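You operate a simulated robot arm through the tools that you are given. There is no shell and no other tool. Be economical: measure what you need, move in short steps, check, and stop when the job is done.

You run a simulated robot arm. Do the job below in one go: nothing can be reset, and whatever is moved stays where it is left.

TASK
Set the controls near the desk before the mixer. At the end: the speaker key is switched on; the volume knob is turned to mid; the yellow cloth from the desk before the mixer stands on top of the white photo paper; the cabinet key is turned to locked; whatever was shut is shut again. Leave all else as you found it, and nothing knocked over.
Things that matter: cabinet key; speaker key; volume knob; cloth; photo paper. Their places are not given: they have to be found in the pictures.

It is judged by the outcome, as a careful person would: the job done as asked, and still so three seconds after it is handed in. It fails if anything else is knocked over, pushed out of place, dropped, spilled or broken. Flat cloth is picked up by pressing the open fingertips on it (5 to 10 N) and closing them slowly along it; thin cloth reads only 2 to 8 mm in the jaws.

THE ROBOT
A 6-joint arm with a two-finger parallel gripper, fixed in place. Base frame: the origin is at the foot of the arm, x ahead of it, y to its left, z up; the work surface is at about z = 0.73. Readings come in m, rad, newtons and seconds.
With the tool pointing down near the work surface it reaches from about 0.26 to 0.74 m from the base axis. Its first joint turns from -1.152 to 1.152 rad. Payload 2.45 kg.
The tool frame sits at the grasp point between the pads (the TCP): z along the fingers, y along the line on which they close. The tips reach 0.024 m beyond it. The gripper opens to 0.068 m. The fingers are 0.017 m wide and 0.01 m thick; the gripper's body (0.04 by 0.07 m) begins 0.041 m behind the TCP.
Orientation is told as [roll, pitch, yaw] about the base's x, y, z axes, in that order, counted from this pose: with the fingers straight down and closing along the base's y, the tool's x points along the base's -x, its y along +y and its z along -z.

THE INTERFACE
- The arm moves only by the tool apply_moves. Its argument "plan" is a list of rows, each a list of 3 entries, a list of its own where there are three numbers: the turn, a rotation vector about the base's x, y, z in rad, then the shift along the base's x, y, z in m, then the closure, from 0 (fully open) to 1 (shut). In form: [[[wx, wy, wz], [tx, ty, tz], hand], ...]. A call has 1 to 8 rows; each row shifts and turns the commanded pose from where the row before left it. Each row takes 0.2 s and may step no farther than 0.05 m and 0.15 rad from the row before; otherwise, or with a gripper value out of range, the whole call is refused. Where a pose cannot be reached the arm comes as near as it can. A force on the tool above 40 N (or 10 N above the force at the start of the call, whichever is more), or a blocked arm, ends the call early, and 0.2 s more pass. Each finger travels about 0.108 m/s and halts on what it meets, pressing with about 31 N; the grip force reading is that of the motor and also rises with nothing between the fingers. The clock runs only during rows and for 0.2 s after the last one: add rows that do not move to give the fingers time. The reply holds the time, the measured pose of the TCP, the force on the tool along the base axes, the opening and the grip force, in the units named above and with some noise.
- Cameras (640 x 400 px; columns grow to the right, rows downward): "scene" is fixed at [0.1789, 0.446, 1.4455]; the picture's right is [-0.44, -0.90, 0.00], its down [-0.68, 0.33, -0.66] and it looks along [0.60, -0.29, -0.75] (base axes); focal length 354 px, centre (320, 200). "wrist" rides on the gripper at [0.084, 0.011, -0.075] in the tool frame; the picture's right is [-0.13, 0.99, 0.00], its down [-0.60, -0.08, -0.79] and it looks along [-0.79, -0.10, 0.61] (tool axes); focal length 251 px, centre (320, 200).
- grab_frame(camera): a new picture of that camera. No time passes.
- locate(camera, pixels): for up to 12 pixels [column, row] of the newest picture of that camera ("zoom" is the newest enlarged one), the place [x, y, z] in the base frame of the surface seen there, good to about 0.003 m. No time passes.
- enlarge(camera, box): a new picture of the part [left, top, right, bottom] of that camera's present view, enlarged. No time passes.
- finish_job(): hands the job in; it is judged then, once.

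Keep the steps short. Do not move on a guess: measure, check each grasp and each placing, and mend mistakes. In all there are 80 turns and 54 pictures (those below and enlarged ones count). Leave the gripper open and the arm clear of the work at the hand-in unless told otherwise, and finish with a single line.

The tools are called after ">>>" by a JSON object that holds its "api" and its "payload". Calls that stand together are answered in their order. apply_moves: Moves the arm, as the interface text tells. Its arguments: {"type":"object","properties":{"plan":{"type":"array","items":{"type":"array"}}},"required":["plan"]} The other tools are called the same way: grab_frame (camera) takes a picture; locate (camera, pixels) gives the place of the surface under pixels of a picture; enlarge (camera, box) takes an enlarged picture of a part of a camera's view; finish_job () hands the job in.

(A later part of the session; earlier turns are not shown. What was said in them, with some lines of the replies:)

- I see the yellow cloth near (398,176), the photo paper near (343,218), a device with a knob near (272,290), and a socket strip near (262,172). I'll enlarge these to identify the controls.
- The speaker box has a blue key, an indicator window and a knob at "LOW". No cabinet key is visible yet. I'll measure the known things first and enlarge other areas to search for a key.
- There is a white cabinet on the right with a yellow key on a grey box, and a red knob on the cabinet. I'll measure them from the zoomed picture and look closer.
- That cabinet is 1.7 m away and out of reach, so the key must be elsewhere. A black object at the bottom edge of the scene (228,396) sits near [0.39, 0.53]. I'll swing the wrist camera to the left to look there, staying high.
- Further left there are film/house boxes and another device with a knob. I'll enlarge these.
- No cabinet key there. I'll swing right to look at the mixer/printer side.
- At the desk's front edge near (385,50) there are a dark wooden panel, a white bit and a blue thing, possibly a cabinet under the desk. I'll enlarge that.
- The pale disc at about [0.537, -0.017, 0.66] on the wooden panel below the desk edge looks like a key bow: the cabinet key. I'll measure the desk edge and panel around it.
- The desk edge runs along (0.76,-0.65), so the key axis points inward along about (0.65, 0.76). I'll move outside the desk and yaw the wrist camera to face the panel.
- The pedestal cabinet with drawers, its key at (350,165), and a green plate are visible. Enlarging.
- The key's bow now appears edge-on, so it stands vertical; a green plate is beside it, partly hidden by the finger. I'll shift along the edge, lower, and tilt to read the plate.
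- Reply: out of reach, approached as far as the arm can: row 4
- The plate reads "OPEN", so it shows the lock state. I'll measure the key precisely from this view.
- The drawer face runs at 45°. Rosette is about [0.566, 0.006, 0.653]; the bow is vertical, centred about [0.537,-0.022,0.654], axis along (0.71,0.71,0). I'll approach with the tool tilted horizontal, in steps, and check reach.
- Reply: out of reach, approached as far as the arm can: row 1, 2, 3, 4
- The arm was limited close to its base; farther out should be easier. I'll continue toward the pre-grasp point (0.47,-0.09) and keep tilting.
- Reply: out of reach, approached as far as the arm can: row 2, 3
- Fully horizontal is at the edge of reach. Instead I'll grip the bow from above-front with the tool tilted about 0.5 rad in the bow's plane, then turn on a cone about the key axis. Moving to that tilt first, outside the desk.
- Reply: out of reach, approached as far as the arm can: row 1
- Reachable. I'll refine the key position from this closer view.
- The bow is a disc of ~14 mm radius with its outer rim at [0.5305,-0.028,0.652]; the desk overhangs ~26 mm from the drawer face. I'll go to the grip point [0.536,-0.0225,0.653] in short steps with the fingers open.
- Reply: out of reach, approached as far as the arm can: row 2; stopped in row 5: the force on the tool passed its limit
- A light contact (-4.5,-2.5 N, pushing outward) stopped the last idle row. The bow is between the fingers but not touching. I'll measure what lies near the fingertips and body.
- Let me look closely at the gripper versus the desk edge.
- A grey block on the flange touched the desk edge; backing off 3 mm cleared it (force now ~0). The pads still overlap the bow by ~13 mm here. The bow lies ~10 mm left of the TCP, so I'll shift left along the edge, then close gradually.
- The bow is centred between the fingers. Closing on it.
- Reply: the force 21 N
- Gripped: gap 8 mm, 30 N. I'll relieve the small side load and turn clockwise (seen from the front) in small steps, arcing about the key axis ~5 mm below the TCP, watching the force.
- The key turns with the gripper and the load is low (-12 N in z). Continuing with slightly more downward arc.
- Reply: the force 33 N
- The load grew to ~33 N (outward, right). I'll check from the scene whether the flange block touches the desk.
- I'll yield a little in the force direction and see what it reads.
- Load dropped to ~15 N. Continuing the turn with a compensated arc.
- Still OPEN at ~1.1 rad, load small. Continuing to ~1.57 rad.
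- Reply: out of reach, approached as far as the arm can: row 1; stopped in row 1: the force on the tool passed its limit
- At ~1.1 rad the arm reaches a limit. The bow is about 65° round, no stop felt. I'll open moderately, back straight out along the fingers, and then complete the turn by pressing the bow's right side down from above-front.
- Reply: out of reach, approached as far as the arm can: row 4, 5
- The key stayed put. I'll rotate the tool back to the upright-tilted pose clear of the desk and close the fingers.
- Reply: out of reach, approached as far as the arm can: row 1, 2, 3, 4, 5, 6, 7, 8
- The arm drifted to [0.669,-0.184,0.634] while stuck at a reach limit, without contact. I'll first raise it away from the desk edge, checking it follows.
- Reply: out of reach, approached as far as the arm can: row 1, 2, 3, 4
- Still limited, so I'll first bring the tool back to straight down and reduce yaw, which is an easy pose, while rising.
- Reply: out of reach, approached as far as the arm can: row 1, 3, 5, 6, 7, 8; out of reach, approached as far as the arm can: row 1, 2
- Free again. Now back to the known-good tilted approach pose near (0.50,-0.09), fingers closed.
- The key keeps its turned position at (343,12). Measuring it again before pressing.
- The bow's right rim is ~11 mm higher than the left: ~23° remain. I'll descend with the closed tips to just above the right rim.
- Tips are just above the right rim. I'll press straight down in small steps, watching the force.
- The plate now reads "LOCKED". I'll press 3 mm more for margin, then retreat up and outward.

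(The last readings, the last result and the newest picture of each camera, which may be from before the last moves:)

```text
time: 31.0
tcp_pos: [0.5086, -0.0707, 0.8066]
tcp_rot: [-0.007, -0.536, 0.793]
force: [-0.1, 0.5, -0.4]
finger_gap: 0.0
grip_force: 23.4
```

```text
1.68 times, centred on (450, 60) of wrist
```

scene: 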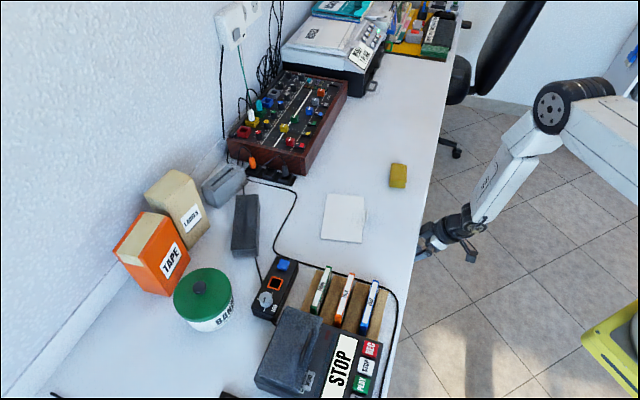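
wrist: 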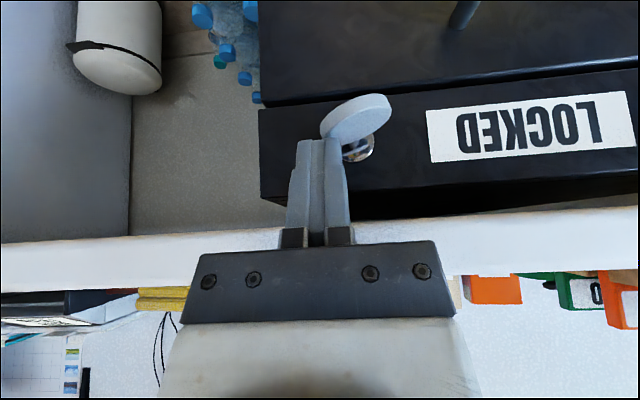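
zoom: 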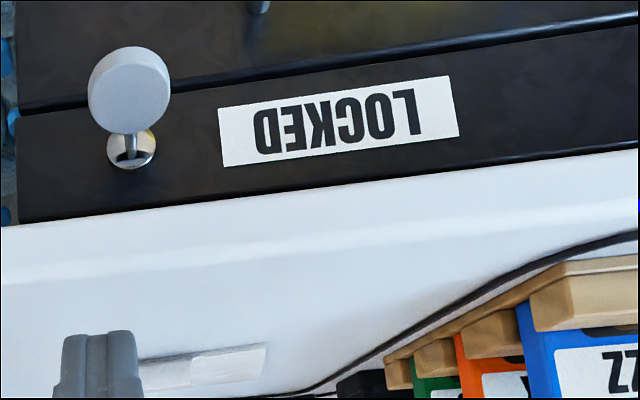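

Locked and clear. Now straighten the tool and rise, then go for the cloth.

>>> {"api": "apply_moves", "payload": {"plan": [[[-0.096, 0.096, 0], [0, 0, 0.03], 0.5], [[-0.096, 0.096, 0], [0, 0, 0.03], 0], [[-0.096, 0.096, 0], [0, 0, 0.03], 0], [[-0.091, 0.092, 0], [0, 0, 0.03], 0], [[0, 0, -0.13], [0, 0, 0], 0], [[0, 0, -0.13], [0, 0, 0], 0], [[0, 0, -0.13], [0, 0, 0], 0], [[0, 0, -0.13], [0, 0, 0], 0]]}}

>>> {"api": "enlarge", "payload": {"camera": "scene", "box": [300, 150, 430, 260]}}

>>> {"api": "locate", "payload": {"camera": "scene", "pixels": [[398, 165], [392, 172], [405, 168], [391, 182], [404, 184], [398, 176], [397, 188], [325, 195], [363, 200], [361, 241], [322, 237]]}}

```text
time: 32.8
tcp_pos: [0.5133, -0.0735, 0.9257]
tcp_rot: [-0.001, 0.0, 0.272]
force: [0.0, -0.2, 0.2]
finger_gap: 0.0682
grip_force: 0.0
```

```text
3.64 times, centred on (365, 205) of scene
```

zoom: 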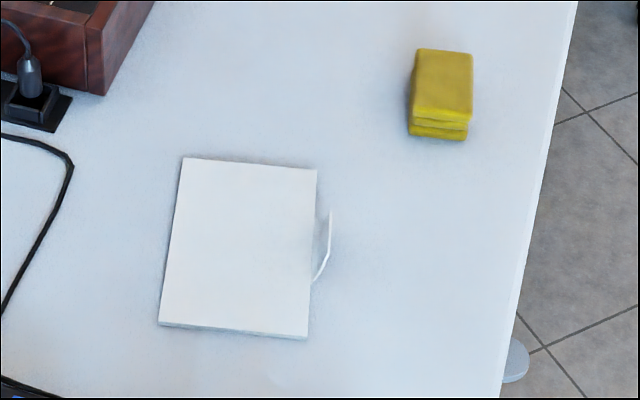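

```text
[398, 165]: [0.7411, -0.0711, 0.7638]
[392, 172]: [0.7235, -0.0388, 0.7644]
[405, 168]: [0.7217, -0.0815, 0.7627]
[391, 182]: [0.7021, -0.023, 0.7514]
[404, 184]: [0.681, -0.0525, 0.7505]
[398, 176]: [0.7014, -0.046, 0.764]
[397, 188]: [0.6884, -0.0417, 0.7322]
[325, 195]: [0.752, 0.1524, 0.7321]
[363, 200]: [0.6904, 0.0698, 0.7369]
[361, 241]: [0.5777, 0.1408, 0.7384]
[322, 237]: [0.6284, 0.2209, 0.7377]
```

The cloth is a folded stack ~35 mm high. Measuring its corners and the paper's corners in the zoom.

>>> {"api": "locate", "payload": {"camera": "zoom", "pixels": [[421, 53], [468, 56], [465, 104], [415, 102], [443, 80], [440, 128], [185, 162], [312, 172], [304, 328], [165, 320], [328, 230], [318, 275]]}}

>>> {"api": "grab_frame", "payload": {"camera": "wrist"}}

```text
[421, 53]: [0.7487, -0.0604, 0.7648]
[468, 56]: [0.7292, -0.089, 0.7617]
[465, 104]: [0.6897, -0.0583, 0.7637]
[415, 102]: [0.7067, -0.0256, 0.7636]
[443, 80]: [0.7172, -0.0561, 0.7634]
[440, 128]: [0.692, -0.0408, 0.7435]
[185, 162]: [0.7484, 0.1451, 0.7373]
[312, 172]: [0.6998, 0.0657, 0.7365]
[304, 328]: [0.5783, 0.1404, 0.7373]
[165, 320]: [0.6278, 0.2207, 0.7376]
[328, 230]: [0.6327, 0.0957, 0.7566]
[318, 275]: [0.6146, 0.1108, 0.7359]
```

```text
15 pictures are left
```

wrist: 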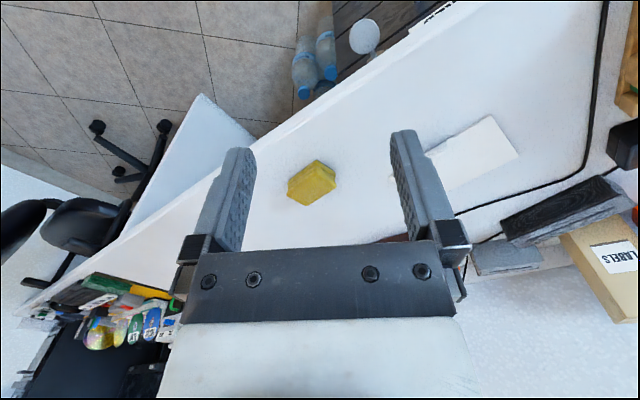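

Cloth: centre ≈ (0.7186,-0.058), about 40 × 55 mm, narrow side along (0.56,0.83), so yaw ≈ -0.6. Moving above it with open fingers.

>>> {"api": "apply_moves", "payload": {"plan": [[[0, 0, -0.145], [0.0342, 0.0025, -0.0143], 0], [[0, 0, -0.145], [0.0342, 0.0025, -0.0143], 0], [[0, 0, -0.145], [0.0342, 0.0025, -0.0143], 0], [[0, 0, -0.145], [0.0342, 0.0025, -0.0143], 0], [[0, 0, -0.145], [0.0342, 0.0025, -0.0143], 0], [[0, 0, -0.145], [0.0342, 0.0025, -0.0143], 0], [[0, 0, 0], [0, 0, 0], 0]]}}

>>> {"api": "grab_frame", "payload": {"camera": "wrist"}}

```text
time: 34.4
tcp_pos: [0.7178, -0.0597, 0.8383]
tcp_rot: [-0.004, 0.0, -0.599]
force: [0.6, -0.8, -0.1]
finger_gap: 0.068
grip_force: 0.2
```

```text
14 pictures are left
```

wrist: 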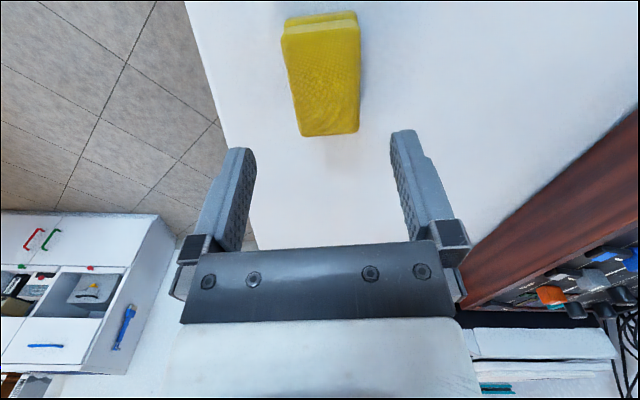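

Well centred (cloth spans columns 283–360). Lowering to z = 0.76.

>>> {"api": "apply_moves", "payload": {"plan": [[[0, 0, 0], [0, 0, -0.03], 0], [[0, 0, 0], [0, 0, -0.03], 0], [[0, 0, 0], [0.0008, 0.001, -0.018], 0], [[0, 0, 0], [0, 0, 0], 0]]}}

>>> {"api": "grab_frame", "payload": {"camera": "wrist"}}

```text
time: 35.4
tcp_pos: [0.7183, -0.0545, 0.7607]
tcp_rot: [-0.001, 0.0, -0.597]
force: [-0.2, 0.3, 0.2]
finger_gap: 0.0678
grip_force: 0.0
```

```text
13 pictures are left
```

wrist: 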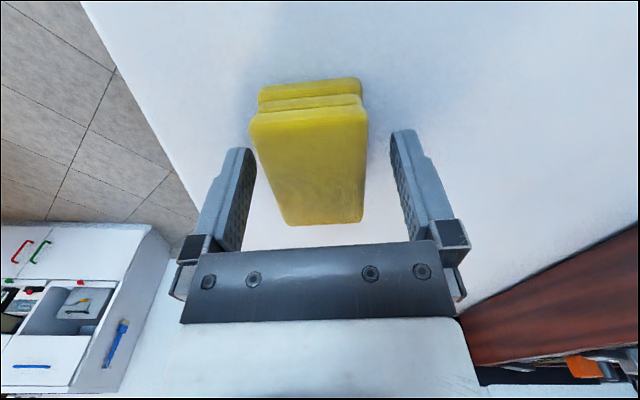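

Straddling it cleanly. Closing slowly.

>>> {"api": "apply_moves", "payload": {"plan": [[[0, 0, 0], [0, 0, 0], 0.3], [[0, 0, 0], [0, 0, 0], 0.45], [[0, 0, 0], [0, 0, 0], 0.6], [[0, 0, 0], [0, 0, 0], 0.6]]}}

```text
time: 36.4
tcp_pos: [0.7186, -0.0549, 0.7616]
tcp_rot: [-0.003, 0.0, -0.596]
force: [0.3, 0.3, -0.2]
finger_gap: 0.0439
grip_force: 31.5
```

Firm hold (gap 44 mm, 31 N). Lifting and carrying to above the paper centre, slightly away from the curled tab.

>>> {"api": "apply_moves", "payload": {"plan": [[[0, 0, 0], [0, 0, 0.03], 0.6], [[0, 0, 0], [0, 0, 0.03], 0.6], [[0, 0, 0], [-0.0101, 0.041, 0], 0.6], [[0, 0, 0], [-0.0101, 0.041, 0], 0.6], [[0, 0, 0], [-0.0101, 0.041, 0], 0.6], [[0, 0, 0], [-0.0101, 0.041, 0], 0.6], [[0, 0, 0], [-0.0101, 0.041, 0], 0.6], [[0, 0, 0], [0, 0, 0], 0.6]]}}

>>> {"api": "grab_frame", "payload": {"camera": "wrist"}}

```text
time: 38.2
tcp_pos: [0.6686, 0.1505, 0.8231]
tcp_rot: [-0.002, 0.0, -0.598]
force: [-0.3, 0.2, -0.3]
finger_gap: 0.0442
grip_force: 31.1
```

```text
12 pictures are left
```

wrist: 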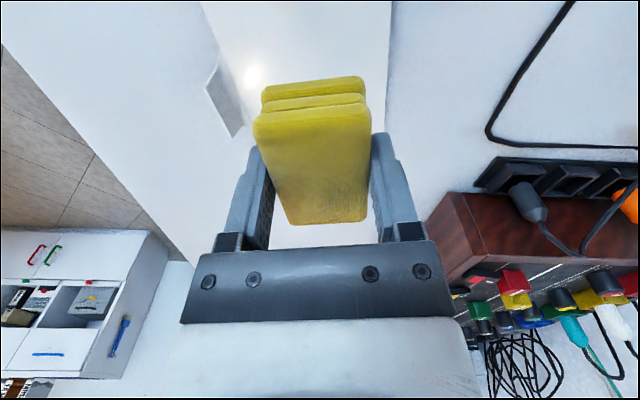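

Cloth is over the paper. Lowering to z ≈ 0.769 with contact check.

>>> {"api": "apply_moves", "payload": {"plan": [[[0, 0, 0], [0, 0, -0.025], 0.6], [[0, 0, 0], [0, 0, -0.02], 0.6], [[0, 0, 0], [0, 0, -0.006], 0.6], [[0, 0, 0], [0, 0, -0.002], 0.6], [[0, 0, 0], [0, 0, 0], 0.6]]}}

```text
time: 39.4
tcp_pos: [0.6683, 0.1488, 0.7691]
tcp_rot: [-0.002, 0.0, -0.597]
force: [0.2, 0.3, 0.3]
finger_gap: 0.0441
grip_force: 30.7
```

No contact yet; creep down 1 mm at a time.

>>> {"api": "apply_moves", "payload": {"plan": [[[0, 0, 0], [0, 0, -0.001], 0.6], [[0, 0, 0], [0, 0, -0.001], 0.6], [[0, 0, 0], [0, 0, 0], 0.6]]}}

```text
time: 40.2
tcp_pos: [0.6676, 0.1487, 0.768]
tcp_rot: [-0.003, 0.001, -0.597]
force: [-0.8, 0.2, 0.1]
finger_gap: 0.0441
grip_force: 31.0
```

>>> {"api": "apply_moves", "payload": {"plan": [[[0, 0, 0], [0, 0, -0.001], 0.6], [[0, 0, 0], [0, 0, -0.001], 0.6], [[0, 0, 0], [0, 0, 0], 0.6]]}}

```text
time: 41.0
tcp_pos: [0.6705, 0.1501, 0.7662]
tcp_rot: [0.001, -0.003, -0.597]
force: [-6.0, -3.0, 22.2]
finger_gap: 0.0441
grip_force: 31.4
```

Contact (22 N up): it rests on the paper. Opening gently and rising.

>>> {"api": "apply_moves", "payload": {"plan": [[[0, 0, 0], [0, 0, 0.0012], 0.6], [[0, 0, 0], [0, 0, 0], 0.3], [[0, 0, 0], [0, 0, 0], 0.2], [[0, 0, 0], [0, 0, 0.02], 0.2], [[0, 0, 0], [0, 0, 0.04], 0.2], [[0, 0, 0], [0, 0, 0.05], 0.2], [[0, 0, 0], [-0.02, 0, 0.05], 0.2]]}}

>>> {"api": "grab_frame", "payload": {"camera": "wrist"}}

```text
refused: row 7 steps farther than a row can; nothing moved
```

```text
11 pictures are left
```

wrist: 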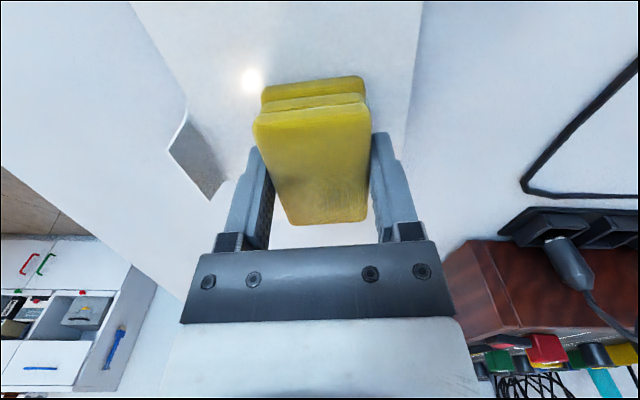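

>>> {"api": "apply_moves", "payload": {"plan": [[[0, 0, 0], [0, 0, 0.0012], 0.6], [[0, 0, 0], [0, 0, 0], 0.3], [[0, 0, 0], [0, 0, 0], 0.2], [[0, 0, 0], [0, 0, 0.02], 0.2], [[0, 0, 0], [0, 0, 0.04], 0.2], [[0, 0, 0], [0, 0, 0.045], 0.2], [[0, 0, 0], [-0.02, 0, 0.045], 0.2]]}}

>>> {"api": "enlarge", "payload": {"camera": "scene", "box": [240, 190, 400, 330]}}

```text
time: 42.6
tcp_pos: [0.6461, 0.1487, 0.9125]
tcp_rot: [-0.004, 0.0, -0.597]
force: [-0.5, 0.4, -0.2]
finger_gap: 0.0545
grip_force: 0.0
```

```text
2.86 times, centred on (320, 260) of scene
```

zoom: 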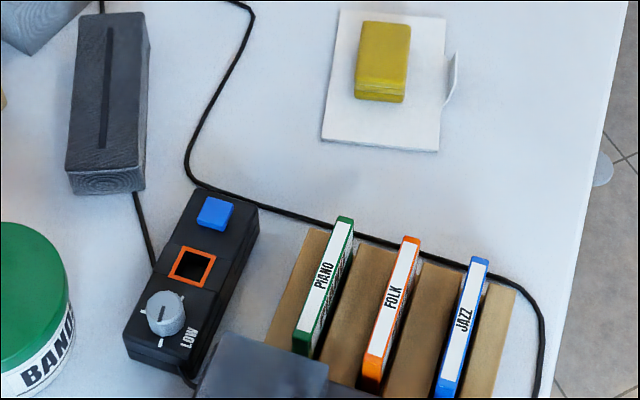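

The cloth lies on the paper. Now a close look at the speaker box.

>>> {"api": "enlarge", "payload": {"camera": "scene", "box": [245, 250, 310, 325]}}

>>> {"api": "locate", "payload": {"camera": "scene", "pixels": [[283, 265], [288, 262], [279, 268], [267, 299], [270, 293], [263, 296], [272, 300], [266, 305], [256, 310], [276, 315], [298, 265], [276, 258]]}}

```text
5.33 times, centred on (278, 288) of scene
```

zoom: 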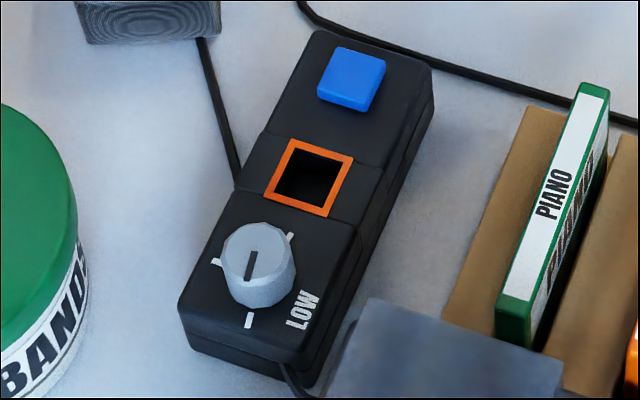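

```text
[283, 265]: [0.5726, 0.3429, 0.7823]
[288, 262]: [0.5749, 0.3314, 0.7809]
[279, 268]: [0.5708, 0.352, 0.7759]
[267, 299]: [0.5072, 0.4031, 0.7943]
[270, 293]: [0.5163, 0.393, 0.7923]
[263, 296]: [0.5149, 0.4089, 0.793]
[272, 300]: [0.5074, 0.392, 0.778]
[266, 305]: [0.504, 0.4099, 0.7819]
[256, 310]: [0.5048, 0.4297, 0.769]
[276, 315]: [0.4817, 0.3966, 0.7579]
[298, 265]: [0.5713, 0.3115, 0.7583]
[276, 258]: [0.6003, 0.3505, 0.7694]
```

The knob's groove points at the bottom tick (248,320), with further ticks at (217,261) and (290,237); the text shows the state "LOW". I'll measure ticks, groove, knob and key exactly.

>>> {"api": "locate", "payload": {"camera": "zoom", "pixels": [[248, 320], [217, 261], [291, 236], [253, 265], [249, 281], [258, 252], [226, 245], [288, 250], [255, 226], [245, 285], [355, 75], [352, 105]]}}

```text
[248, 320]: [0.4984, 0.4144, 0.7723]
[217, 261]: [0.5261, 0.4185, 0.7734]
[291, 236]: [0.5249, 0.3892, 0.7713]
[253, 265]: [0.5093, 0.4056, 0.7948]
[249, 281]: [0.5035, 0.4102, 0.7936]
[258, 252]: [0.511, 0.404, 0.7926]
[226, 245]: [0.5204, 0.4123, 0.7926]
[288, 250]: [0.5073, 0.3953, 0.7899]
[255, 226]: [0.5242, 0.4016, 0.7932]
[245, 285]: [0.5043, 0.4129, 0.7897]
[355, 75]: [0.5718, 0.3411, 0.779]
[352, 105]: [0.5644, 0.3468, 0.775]
```

Knob centre ≈ (0.514,0.404), Ø≈24 mm, top z≈0.794; groove at 147°, mid tick at ~50°, so a clockwise turn (from above) of ~98°. I'll measure neighbouring heights for clearance.

>>> {"api": "locate", "payload": {"camera": "scene", "pixels": [[200, 287], [228, 286], [222, 308], [290, 312], [316, 318], [275, 360], [140, 218], [190, 250], [178, 180], [205, 215], [344, 275], [318, 270]]}}

```text
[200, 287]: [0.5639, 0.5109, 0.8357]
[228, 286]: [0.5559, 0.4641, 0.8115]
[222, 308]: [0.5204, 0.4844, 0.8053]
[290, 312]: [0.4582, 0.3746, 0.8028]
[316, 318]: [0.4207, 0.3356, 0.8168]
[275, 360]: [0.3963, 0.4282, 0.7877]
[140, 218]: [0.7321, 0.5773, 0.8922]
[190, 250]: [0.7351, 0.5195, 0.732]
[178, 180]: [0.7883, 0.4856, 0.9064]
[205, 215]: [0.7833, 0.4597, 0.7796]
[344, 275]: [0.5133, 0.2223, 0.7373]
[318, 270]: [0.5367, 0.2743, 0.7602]
```

Neighbours are all below 0.82 (fingers reach up to 0.84), so there is room. First the speaker key: moving above (0.572,0.342) with closed fingers, yaw toward 0.79.

>>> {"api": "apply_moves", "payload": {"plan": [[[0, 0, 0.148], [-0.0093, 0.0241, 0], 0.5], [[0, 0, 0.148], [-0.0093, 0.0241, 0], 1], [[0, 0, 0.148], [-0.0093, 0.0241, 0], 1], [[0, 0, 0.148], [-0.0093, 0.0241, 0], 1], [[0, 0, 0.148], [-0.0093, 0.0241, 0], 1], [[0, 0, 0.148], [-0.0093, 0.0241, -0.01], 1], [[0, 0, 0.148], [-0.0093, 0.0241, -0.01], 1], [[0, 0, 0.148], [-0.0093, 0.0241, -0.02], 1]]}}

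>>> {"api": "apply_moves", "payload": {"plan": [[[0, 0, 0.1], [0, 0, -0.015], 1], [[0, 0, 0.1], [0, 0, -0.015], 1], [[0, 0, 0], [0, 0, 0], 1]]}}

>>> {"api": "grab_frame", "payload": {"camera": "wrist"}}

```text
time: 44.4
tcp_pos: [0.5718, 0.3433, 0.8757]
tcp_rot: [-0.002, 0.0, 0.59]
force: [0.0, 1.6, -0.7]
finger_gap: 0.0
grip_force: 23.0
```

```text
time: 45.2
tcp_pos: [0.5733, 0.3418, 0.8463]
tcp_rot: [-0.003, -0.001, 0.787]
force: [0.6, -0.2, 0.0]
finger_gap: 0.0003
grip_force: 23.4
```

```text
8 pictures are left
```

wrist: 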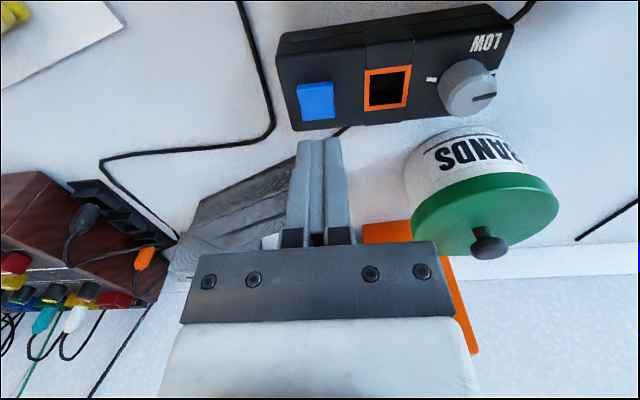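

Measuring the blue key's face from here (to see whether it is a rocker or a push button).

>>> {"api": "locate", "payload": {"camera": "wrist", "pixels": [[301, 90], [328, 87], [317, 100], [304, 113], [331, 111], [290, 100], [345, 100], [310, 122], [388, 90], [310, 75]]}}

```text
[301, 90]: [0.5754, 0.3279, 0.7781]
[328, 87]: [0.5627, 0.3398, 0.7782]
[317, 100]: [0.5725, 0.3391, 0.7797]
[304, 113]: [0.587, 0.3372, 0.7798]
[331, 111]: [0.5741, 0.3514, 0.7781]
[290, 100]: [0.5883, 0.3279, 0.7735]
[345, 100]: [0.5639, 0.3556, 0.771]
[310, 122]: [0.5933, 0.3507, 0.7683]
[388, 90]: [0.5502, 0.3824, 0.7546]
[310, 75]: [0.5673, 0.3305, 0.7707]
```

A flat push key: top z≈0.779, centre (0.575,0.339), ~7 mm proud. Lowering the closed tips to just above, then pressing in 1.5 mm steps.

>>> {"api": "apply_moves", "payload": {"plan": [[[0, 0, 0], [0.0017, -0.0028, -0.02], 1], [[0, 0, 0], [0, 0, -0.018], 1], [[0, 0, 0], [0, 0, -0.003], 1], [[0, 0, 0], [0, 0, -0.0015], 1], [[0, 0, 0], [0, 0, -0.0015], 1], [[0, 0, 0], [0, 0, -0.0015], 1]]}}

```text
time: 46.6
tcp_pos: [0.5754, 0.3391, 0.8004]
tcp_rot: [-0.001, 0.0, 0.787]
force: [0.3, -1.2, 1.3]
finger_gap: 0.0001
grip_force: 23.3
```

>>> {"api": "apply_moves", "payload": {"plan": [[[0, 0, 0], [0, 0, -0.0015], 1], [[0, 0, 0], [0, 0, -0.0015], 1], [[0, 0, 0], [0, 0, 0], 1]]}}

>>> {"api": "grab_frame", "payload": {"camera": "wrist"}}

```text
time: 47.4
tcp_pos: [0.5759, 0.3378, 0.7978]
tcp_rot: [-0.004, -0.002, 0.787]
force: [0.3, -1.9, 5.3]
finger_gap: 0.0003
grip_force: 23.5
```

```text
7 pictures are left
```

wrist: 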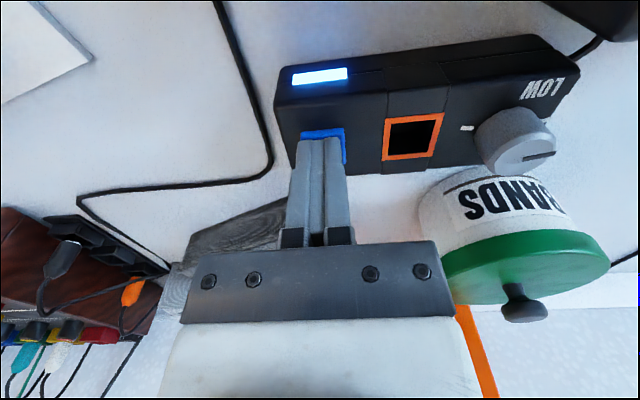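

A light on the box lit up: the speaker is on. I'll release, rise, and move above the knob with yaw 1.5, then check the light stays lit.

>>> {"api": "apply_moves", "payload": {"plan": [[[0, 0, 0], [0, 0, 0.02], 1], [[0, 0, 0], [0, 0, 0.03], 1], [[0, 0, 0.142], [-0.012, 0.0132, 0.01], 1], [[0, 0, 0.142], [-0.0125, 0.0133, 0.01], 0.6], [[0, 0, 0.142], [-0.0125, 0.0133, 0], 0.3], [[0, 0, 0.142], [-0.0125, 0.0133, 0], 0.3], [[0, 0, 0.142], [-0.0124, 0.0133, 0], 0.3], [[0, 0, 0], [0, 0, 0], 0.3]]}}

>>> {"api": "grab_frame", "payload": {"camera": "wrist"}}

```text
time: 49.2
tcp_pos: [0.5151, 0.4051, 0.8682]
tcp_rot: [-0.002, 0.001, 1.498]
force: [1.1, -0.2, 0.9]
finger_gap: 0.0476
grip_force: 0.0
```

```text
6 pictures are left
```

wrist: 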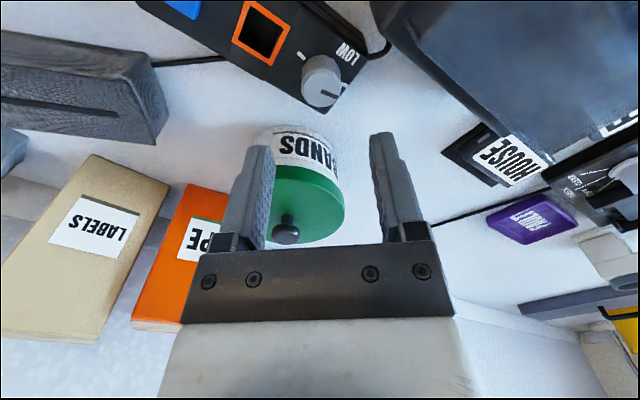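

Refining the knob position from this view.

>>> {"api": "locate", "payload": {"camera": "wrist", "pixels": [[305, 72], [339, 72], [323, 58], [322, 85], [312, 98], [334, 96], [335, 92], [322, 72], [302, 56]]}}

```text
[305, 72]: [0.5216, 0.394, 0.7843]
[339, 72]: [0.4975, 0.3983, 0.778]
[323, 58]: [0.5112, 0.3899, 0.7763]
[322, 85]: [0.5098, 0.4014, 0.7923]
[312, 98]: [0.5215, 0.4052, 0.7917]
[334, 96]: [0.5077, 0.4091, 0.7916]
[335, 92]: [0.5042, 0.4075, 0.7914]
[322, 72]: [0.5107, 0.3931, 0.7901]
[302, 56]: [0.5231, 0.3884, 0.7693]
```

Centre confirmed ≈ (0.513,0.403). Descending to z = 0.802 with the fingers around it.

>>> {"api": "apply_moves", "payload": {"plan": [[[0, 0, 0], [-0.0015, -0.0015, -0.03], 0.3], [[0, 0, 0], [0, 0, -0.025], 0.3], [[0, 0, 0], [0, 0, -0.011], 0.3], [[0, 0, 0], [0, 0, 0], 0.3]]}}

>>> {"api": "apply_moves", "payload": {"plan": [[[0, 0, 0], [0, 0, 0], 0.45], [[0, 0, 0], [0, 0, 0], 0.55], [[0, 0, 0], [0, 0, 0], 0.7], [[0, 0, 0], [0, 0, 0], 0.7]]}}

```text
time: 50.2
tcp_pos: [0.5102, 0.4041, 0.8002]
tcp_rot: [-0.005, 0.0, 1.498]
force: [0.4, 0.0, 0.0]
finger_gap: 0.0478
grip_force: 0.1
```

```text
time: 51.2
tcp_pos: [0.5106, 0.4026, 0.8008]
tcp_rot: [-0.002, -0.002, 1.497]
force: [1.4, -0.9, 2.3]
finger_gap: 0.0243
grip_force: 31.3
```

Gripped (24 mm, no side load). Turning clockwise, first half.

>>> {"api": "apply_moves", "payload": {"plan": [[[0, 0, -0.1425], [0, 0, 0], 0.7], [[0, 0, -0.1425], [0, 0, 0], 0.7], [[0, 0, -0.1425], [0, 0, 0], 0.7], [[0, 0, -0.1425], [0, 0, 0], 0.7], [[0, 0, -0.1425], [0, 0, 0], 0.7], [[0, 0, -0.1425], [0, 0, 0], 0.7], [[0, 0, 0], [0, 0, 0], 0.7]]}}

```text
time: 52.8
tcp_pos: [0.5114, 0.4022, 0.8004]
tcp_rot: [-0.002, 0.001, 0.64]
force: [0.2, -0.1, -0.2]
finger_gap: 0.0246
grip_force: 31.1
```

No resistance or side load. Second half.

>>> {"api": "apply_moves", "payload": {"plan": [[[0, 0, -0.1425], [0, 0, 0], 0.7], [[0, 0, -0.1425], [0, 0, 0], 0.7], [[0, 0, -0.1425], [0, 0, 0], 0.7], [[0, 0, -0.1425], [0, 0, 0], 0.7], [[0, 0, -0.1425], [0, 0, 0], 0.7], [[0, 0, -0.1425], [0, 0, 0], 0.7], [[0, 0, 0], [0, 0, 0], 0.7]]}}

>>> {"api": "enlarge", "payload": {"camera": "scene", "box": [235, 240, 325, 340]}}

```text
time: 54.4
tcp_pos: [0.5105, 0.4033, 0.8016]
tcp_rot: [-0.002, 0.001, -0.216]
force: [0.3, -0.8, 0.6]
finger_gap: 0.0246
grip_force: 30.8
```

```text
4.00 times, centred on (280, 290) of scene
```

zoom: 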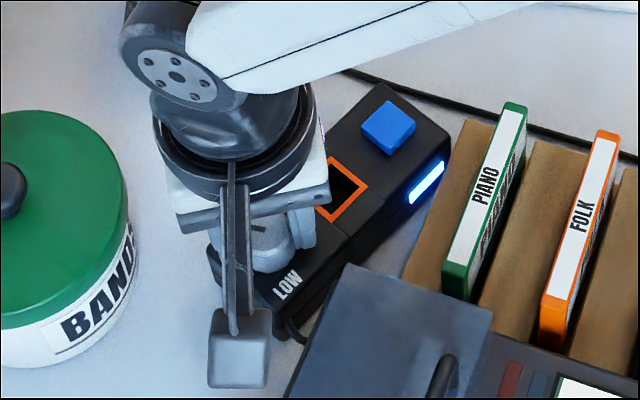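

The light is lit. The text still says LOW though; I'll release, rise and look at the groove.

>>> {"api": "apply_moves", "payload": {"plan": [[[0, 0, 0], [0, 0, 0], 0.4], [[0, 0, 0], [0, 0, 0], 0.3], [[0, 0, 0], [0, 0, 0.03], 0.3], [[0, 0, 0], [0, 0, 0.04], 0.3], [[0, 0, 0], [0.02, -0.04, 0.02], 0.3], [[0, 0, 0], [0.02, -0.045, 0], 0.3], [[0, 0, 0], [0.02, -0.045, 0], 0.3], [[0, 0, 0], [0, 0, 0], 0.3]]}}

>>> {"api": "enlarge", "payload": {"camera": "scene", "box": [245, 250, 310, 325]}}

```text
time: 56.2
tcp_pos: [0.5714, 0.2757, 0.89]
tcp_rot: [-0.003, 0.0, -0.21]
force: [0.0, 0.0, -0.5]
finger_gap: 0.0476
grip_force: 0.0
```

```text
5.33 times, centred on (278, 288) of scene
```

zoom: 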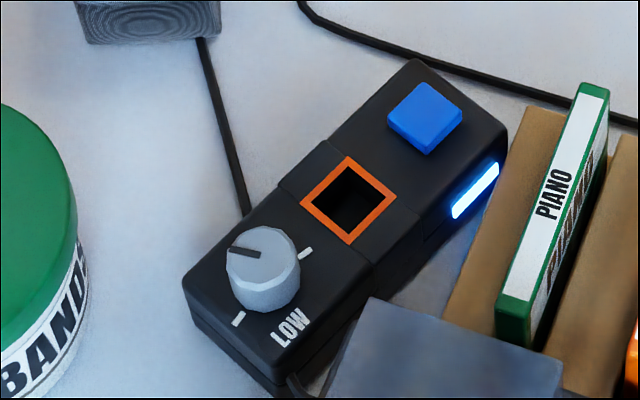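

The groove moved, but the whole box also swung somewhat about the knob. I'll measure how much, then mend both.

>>> {"api": "locate", "payload": {"camera": "zoom", "pixels": [[237, 320], [306, 253], [232, 251], [258, 254], [425, 115], [410, 68], [195, 275], [268, 375], [500, 130], [347, 160], [395, 195], [350, 240]]}}

```text
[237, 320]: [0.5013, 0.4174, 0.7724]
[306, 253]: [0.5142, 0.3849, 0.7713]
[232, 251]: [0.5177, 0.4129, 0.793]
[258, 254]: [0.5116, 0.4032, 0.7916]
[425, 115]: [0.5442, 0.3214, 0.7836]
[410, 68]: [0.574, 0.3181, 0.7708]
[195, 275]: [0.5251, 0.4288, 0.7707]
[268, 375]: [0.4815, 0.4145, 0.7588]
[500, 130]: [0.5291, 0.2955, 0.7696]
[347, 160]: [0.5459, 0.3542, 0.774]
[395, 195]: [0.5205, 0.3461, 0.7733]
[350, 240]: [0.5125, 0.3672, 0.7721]
```

The box turned about -23° and the knob is ~67° round relative to it; it needs ~30° more. The box is light, so I'll press down on it through the knob (more friction on the desk) and turn slowly. Afterwards I'll turn the box back by gripping its body. Moving back over the knob first.

>>> {"api": "apply_moves", "payload": {"plan": [[[0, 0, 0.145], [-0.01, 0.021, 0], 0.3], [[0, 0, 0.145], [-0.01, 0.021, 0], 0.3], [[0, 0, 0.145], [-0.01, 0.021, 0], 0.3], [[0, 0, 0.145], [-0.01, 0.021, 0], 0.3], [[0, 0, 0.145], [-0.01, 0.021, 0], 0.3], [[0, 0, 0.145], [-0.01, 0.021, 0], 0.3], [[0, 0, 0], [0, 0, -0.04], 0.3], [[0, 0, 0], [0, 0, -0.03], 0.3]]}}

>>> {"api": "apply_moves", "payload": {"plan": [[[0, 0, 0], [0, 0, -0.0165], 0.3], [[0, 0, 0], [0, 0, 0], 0.3], [[0, 0, 0], [0, 0, 0], 0.45], [[0, 0, 0], [0, 0, 0], 0.55], [[0, 0, 0], [0, 0, 0], 0.7], [[0, 0, 0], [0, 0, 0], 0.7]]}}

```text
time: 58.0
tcp_pos: [0.5136, 0.3997, 0.8214]
tcp_rot: [-0.004, 0.001, 0.661]
force: [-0.1, -1.7, 0.1]
finger_gap: 0.0479
grip_force: 0.0
```

```text
time: 59.4
tcp_pos: [0.5128, 0.3986, 0.8057]
tcp_rot: [-0.001, 0.0, 0.658]
force: [1.1, 0.6, 0.1]
finger_gap: 0.0245
grip_force: 31.2
```

Gripped. Pressing down in 1 mm steps.

>>> {"api": "apply_moves", "payload": {"plan": [[[0, 0, 0], [0, 0, -0.001], 0.7], [[0, 0, 0], [0, 0, -0.001], 0.7], [[0, 0, 0], [0, 0, 0], 0.7]]}}

```text
time: 60.2
tcp_pos: [0.5133, 0.3992, 0.8066]
tcp_rot: [-0.002, -0.002, 0.659]
force: [1.1, -4.2, 16.0]
finger_gap: 0.0243
grip_force: 30.8
```

16 N downward now. Slow clockwise turn.

>>> {"api": "apply_moves", "payload": {"plan": [[[0, 0, -0.04], [0, 0, -0.0005], 0.7], [[0, 0, -0.04], [0, 0, 0], 0.7], [[0, 0, -0.04], [0, 0, 0], 0.7], [[0, 0, -0.04], [0, 0, 0], 0.7], [[0, 0, -0.04], [0, 0, 0], 0.7], [[0, 0, -0.04], [0, 0, 0], 0.7], [[0, 0, -0.04], [0, 0, 0], 0.7], [[0, 0, -0.04], [0, 0, 0], 0.7]]}}

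>>> {"api": "apply_moves", "payload": {"plan": [[[0, 0, -0.04], [0, 0, 0], 0.7], [[0, 0, -0.04], [0, 0, 0], 0.7], [[0, 0, -0.04], [0, 0, 0], 0.7], [[0, 0, -0.04], [0, 0, 0], 0.7], [[0, 0, -0.04], [0, 0, 0], 0.7], [[0, 0, -0.03], [0, 0, 0], 0.7], [[0, 0, 0], [0, 0, 0], 0.7]]}}

>>> {"api": "enlarge", "payload": {"camera": "scene", "box": [235, 240, 325, 340]}}

```text
time: 62.0
tcp_pos: [0.5131, 0.4015, 0.8044]
tcp_rot: [0.0, -0.004, 0.336]
force: [6.8, 0.1, 20.1]
finger_gap: 0.0242
grip_force: 30.7
```

```text
time: 63.6
tcp_pos: [0.5125, 0.4014, 0.803]
tcp_rot: [-0.003, -0.003, 0.109]
force: [5.0, -0.6, 19.8]
finger_gap: 0.0244
grip_force: 30.6
```

```text
4.00 times, centred on (280, 290) of scene
```

zoom: 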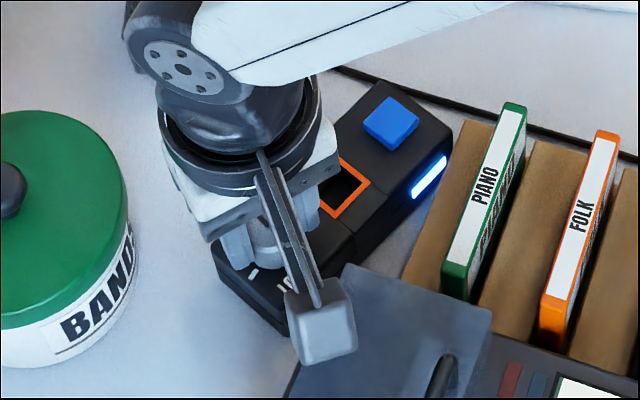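

The box held still this time. I'll release gently, retreat and read the text.

>>> {"api": "apply_moves", "payload": {"plan": [[[0, 0, 0], [0, 0, 0.0015], 0.7], [[0, 0, 0], [0, 0, 0], 0.45], [[0, 0, 0], [0, 0, 0], 0.3], [[0, 0, 0], [0, 0, 0.03], 0.3], [[0, 0, 0], [0, 0, 0.04], 0.3], [[0, 0, 0], [0.02, -0.04, 0.01], 0.3], [[0, 0, 0], [0.02, -0.04, 0], 0.3], [[0, 0, 0], [0.02, -0.04, 0], 0.3]]}}

>>> {"api": "enlarge", "payload": {"camera": "scene", "box": [245, 250, 310, 325]}}

>>> {"api": "locate", "payload": {"camera": "zoom", "pixels": [[237, 320], [306, 253], [258, 254], [425, 115], [240, 240]]}}

```text
time: 65.4
tcp_pos: [0.5735, 0.2788, 0.8882]
tcp_rot: [-0.002, 0.0, 0.111]
force: [0.8, -0.9, 0.9]
finger_gap: 0.0475
grip_force: 0.1
```

```text
5.33 times, centred on (278, 288) of scene
```

zoom: 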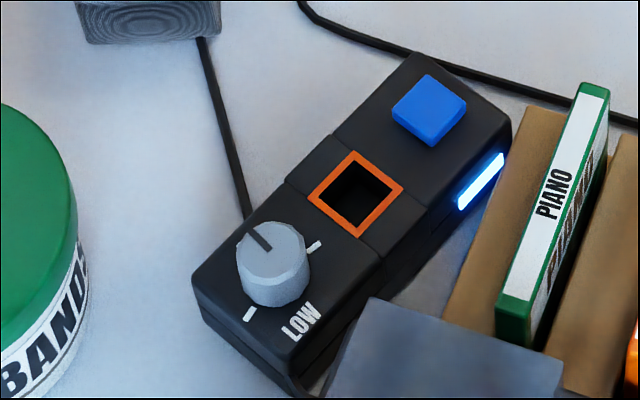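

```text
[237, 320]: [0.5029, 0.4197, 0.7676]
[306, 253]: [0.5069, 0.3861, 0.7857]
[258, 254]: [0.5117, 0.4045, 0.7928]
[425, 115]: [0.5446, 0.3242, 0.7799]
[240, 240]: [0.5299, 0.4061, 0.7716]
```

Still "LOW". The newest zoom can be measured further without a new picture: ticks, groove ends and knob rim.

>>> {"api": "locate", "payload": {"camera": "zoom", "pixels": [[249, 313], [315, 246], [238, 238], [253, 231], [268, 249], [240, 252], [303, 245], [273, 223], [265, 272], [429, 107], [395, 106], [464, 106]]}}

```text
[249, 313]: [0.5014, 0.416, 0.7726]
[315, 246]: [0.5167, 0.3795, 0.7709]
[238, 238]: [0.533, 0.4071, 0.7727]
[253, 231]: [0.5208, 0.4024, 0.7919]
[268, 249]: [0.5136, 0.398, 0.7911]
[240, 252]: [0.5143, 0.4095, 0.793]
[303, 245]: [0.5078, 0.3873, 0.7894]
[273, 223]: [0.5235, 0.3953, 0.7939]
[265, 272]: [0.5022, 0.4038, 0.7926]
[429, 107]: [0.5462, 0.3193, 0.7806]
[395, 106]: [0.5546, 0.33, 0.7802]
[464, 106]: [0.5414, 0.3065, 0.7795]
```

By careful back-projection the box is at about -19.6°, its mid tick at ~25.5°, and the groove at ~22°: a slight overshoot of a few degrees. I'll re-grip with the same yaw, press down, turn back 0.07 rad, and read the text with the wrist camera while holding.

>>> {"api": "apply_moves", "payload": {"plan": [[[0, 0, 0], [-0.02, 0.04, 0], 0.3], [[0, 0, 0], [-0.02, 0.04, 0], 0.3], [[0, 0, 0], [-0.02, 0.04, 0], 0.3], [[0, 0, 0], [0, 0, -0.04], 0.3], [[0, 0, 0], [0, 0, -0.035], 0.3], [[0, 0, 0], [0, 0, -0.008], 0.3], [[0, 0, 0], [0, 0, 0], 0.45], [[0, 0, 0], [0, 0, 0], 0.55]]}}

>>> {"api": "apply_moves", "payload": {"plan": [[[0, 0, 0], [0, 0, 0], 0.7], [[0, 0, 0], [0, 0, 0], 0.7], [[0, 0, 0], [0, 0, -0.001], 0.7], [[0, 0, 0], [0, 0, -0.001], 0.7], [[0, 0, 0.035], [0, 0, 0], 0.7], [[0, 0, 0.035], [0, 0, 0], 0.7], [[0, 0, 0], [0, 0, 0], 0.7], [[0, 0, 0], [0, 0, 0], 0.7]]}}

>>> {"api": "grab_frame", "payload": {"camera": "wrist"}}

```text
time: 67.2
tcp_pos: [0.5133, 0.4004, 0.8051]
tcp_rot: [-0.001, 0.0, 0.107]
force: [0.8, -0.7, -0.5]
finger_gap: 0.0303
grip_force: 0.0
```

```text
time: 69.0
tcp_pos: [0.5135, 0.4003, 0.8018]
tcp_rot: [0.002, -0.004, 0.179]
force: [7.5, 1.1, 20.8]
finger_gap: 0.0247
grip_force: 30.8
```

```text
1 pictures are left
```

wrist: 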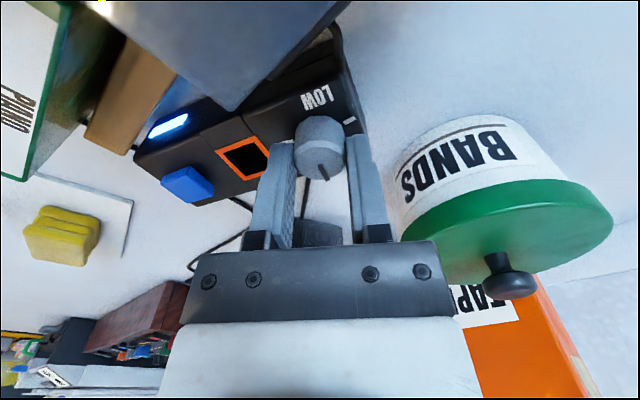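

Still LOW. I'll measure groove, tick and box in this picture (no new picture needed).

>>> {"api": "locate", "payload": {"camera": "wrist", "pixels": [[349, 121], [319, 164], [325, 179], [320, 140], [297, 145], [342, 145], [187, 180], [214, 150], [262, 138], [240, 178], [362, 135], [340, 60]]}}

```text
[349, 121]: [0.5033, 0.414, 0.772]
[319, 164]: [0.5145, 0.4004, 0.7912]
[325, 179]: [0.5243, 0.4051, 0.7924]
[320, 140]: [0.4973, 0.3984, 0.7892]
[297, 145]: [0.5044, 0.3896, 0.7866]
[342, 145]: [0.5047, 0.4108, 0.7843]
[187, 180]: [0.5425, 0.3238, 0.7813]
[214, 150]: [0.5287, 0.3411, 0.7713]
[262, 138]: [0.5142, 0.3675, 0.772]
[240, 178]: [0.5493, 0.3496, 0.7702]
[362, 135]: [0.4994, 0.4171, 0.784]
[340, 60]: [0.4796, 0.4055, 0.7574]
```

The estimates put the knob at or a couple of degrees past the mid tick. I'll turn back another 0.06 rad (best estimate of the exact tick), release and rise, then restore the box.

>>> {"api": "apply_moves", "payload": {"plan": [[[0, 0, 0.03], [0, 0, 0], 0.7], [[0, 0, 0.03], [0, 0, 0], 0.7], [[0, 0, 0], [0, 0, 0], 0.7], [[0, 0, 0], [0, 0, 0.0018], 0.7], [[0, 0, 0], [0, 0, 0], 0.5], [[0, 0, 0], [0, 0, 0], 0.3], [[0, 0, 0], [0, 0, 0.03], 0.3], [[0, 0, 0], [0, 0, 0.04], 0.2]]}}

>>> {"api": "apply_moves", "payload": {"plan": [[[0, 0, -0.14], [0.002, -0.005, 0.01], 0], [[0, 0, -0.14], [0.002, -0.005, 0], 0], [[0, 0, -0.14], [0.002, -0.005, 0], 0], [[0, 0, -0.14], [0.002, -0.005, 0], 0], [[0, 0, -0.14], [0.002, -0.005, 0], 0], [[0, 0, -0.14], [0.002, -0.005, 0], 0], [[0, 0, -0.14], [0.002, -0.005, 0], 0], [[0, 0, -0.14], [0.002, -0.005, 0], 0]]}}

```text
time: 70.8
tcp_pos: [0.5132, 0.3987, 0.8704]
tcp_rot: [-0.002, -0.001, 0.239]
force: [-0.3, 0.1, 0.6]
finger_gap: 0.0544
grip_force: 0.1
```

```text
time: 72.6
tcp_pos: [0.5297, 0.361, 0.8811]
tcp_rot: [-0.002, 0.001, -0.885]
force: [0.9, -0.1, 0.2]
finger_gap: 0.0679
grip_force: 0.0
```

Reachable. Finishing the yaw to -1.16 above the box middle and lowering over its sides.

>>> {"api": "apply_moves", "payload": {"plan": [[[0, 0, -0.1375], [0.0005, -0.0007, 0], 0], [[0, 0, -0.1375], [0.0005, -0.0007, 0], 0], [[0, 0, 0], [0, 0, -0.04], 0], [[0, 0, 0], [0, 0, -0.035], 0], [[0, 0, 0], [0, 0, -0.025], 0], [[0, 0, 0], [0, 0, -0.015], 0], [[0, 0, 0], [0, 0, 0], 0]]}}

```text
time: 74.2
tcp_pos: [0.5301, 0.3581, 0.7652]
tcp_rot: [-0.001, 0.0, -1.155]
force: [-1.1, -0.6, 0.1]
finger_gap: 0.0679
grip_force: 0.1
```

No contact. Closing gently on the box body.

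>>> {"api": "apply_moves", "payload": {"plan": [[[0, 0, 0], [0, 0, 0], 0.15], [[0, 0, 0], [0, 0, 0], 0.22], [[0, 0, 0], [0, 0, 0], 0.3], [[0, 0, 0], [0, 0, 0], 0.4], [[0, 0, 0], [0, 0, 0], 0.4]]}}

```text
time: 75.4
tcp_pos: [0.5312, 0.3597, 0.7671]
tcp_rot: [-0.001, 0.0, -1.155]
force: [2.8, 2.0, -0.1]
finger_gap: 0.0543
grip_force: 30.8
```

Gripped (54 mm), box axis now at -66°. Original axis ≈ -45.7°, mid-point (0.545,0.372). Rotating +0.358 rad and shifting (0.014,0.012) slowly.

>>> {"api": "apply_moves", "payload": {"plan": [[[0, 0, 0.0512], [0.002, 0.0017, 0], 0.4], [[0, 0, 0.0512], [0.002, 0.0017, 0], 0.4], [[0, 0, 0.0512], [0.002, 0.0017, 0], 0.4], [[0, 0, 0.0512], [0.002, 0.0017, 0], 0.4], [[0, 0, 0.0512], [0.002, 0.0017, 0], 0.4], [[0, 0, 0.0512], [0.002, 0.0017, 0], 0.4], [[0, 0, 0.0508], [0.002, 0.0019, 0], 0.4], [[0, 0, 0], [0, 0, 0], 0.4]]}}

```text
time: 77.2
tcp_pos: [0.5454, 0.3707, 0.7667]
tcp_rot: [-0.002, 0.001, -0.798]
force: [2.4, -2.6, 8.3]
finger_gap: 0.0541
grip_force: 31.0
```

At target. Releasing straight, rising and moving clear so the last picture shows the box.

>>> {"api": "apply_moves", "payload": {"plan": [[[0, 0, 0], [0, 0, 0], 0.15], [[0, 0, 0], [0, 0, 0], 0], [[0, 0, 0], [0, 0, 0.04], 0], [[0, 0, 0], [0, 0, 0.045], 0], [[0, 0, 0.1], [0, -0.04, 0.025], 0], [[0, 0, 0.1], [0, -0.045, 0], 0], [[0, 0, 0.1], [0, -0.045, 0], 0], [[0, 0, 0.1], [0, -0.045, 0], 0]]}}

>>> {"api": "enlarge", "payload": {"camera": "scene", "box": [245, 250, 310, 325]}}

```text
time: 79.0
tcp_pos: [0.5437, 0.1955, 0.8774]
tcp_rot: [-0.002, -0.002, -0.397]
force: [0.2, 0.4, -0.9]
finger_gap: 0.0683
grip_force: 0.1
```

```text
5.33 times, centred on (278, 288) of scene
5 turns are left
```

zoom: 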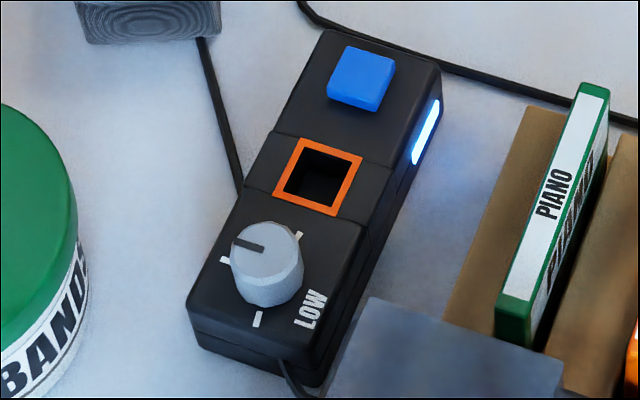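

The box is back in place (same orientation, within ~3–4 mm). The light is on, and the groove sits on the middle tick (49° against 47°). The text still says "LOW", although the pointer is on the mid mark. I'll raise the open arm clear and then hand in.

>>> {"api": "apply_moves", "payload": {"plan": [[[0, 0, 0.1], [-0.02, -0.02, 0.04], 0], [[0, 0, 0.1], [-0.02, -0.02, 0.04], 0], [[0, 0, 0.1], [-0.02, -0.02, 0.04], 0], [[0, 0, 0.1], [-0.02, -0.01, 0.04], 0], [[0, 0, 0], [0, 0, 0], 0]]}}

```text
time: 80.2
tcp_pos: [0.4629, 0.1266, 1.035]
tcp_rot: [-0.003, 0.0, 0.004]
force: [0.6, 1.1, 0.4]
finger_gap: 0.0677
grip_force: 0.0
4 turns are left
```

The arm is clear with the gripper open. Handing in.

>>> {"api": "finish_job", "payload": {}}

```text
The job is handed in.
```

Handed in: cabinet locked (plate reads LOCKED), speaker light on, cloth on the photo paper, and the volume knob's pointer on the middle tick, but its label still read LOW so "mid" is unconfirmed; the speaker box swung while I turned the knob and I put it back to within about 4 mm.
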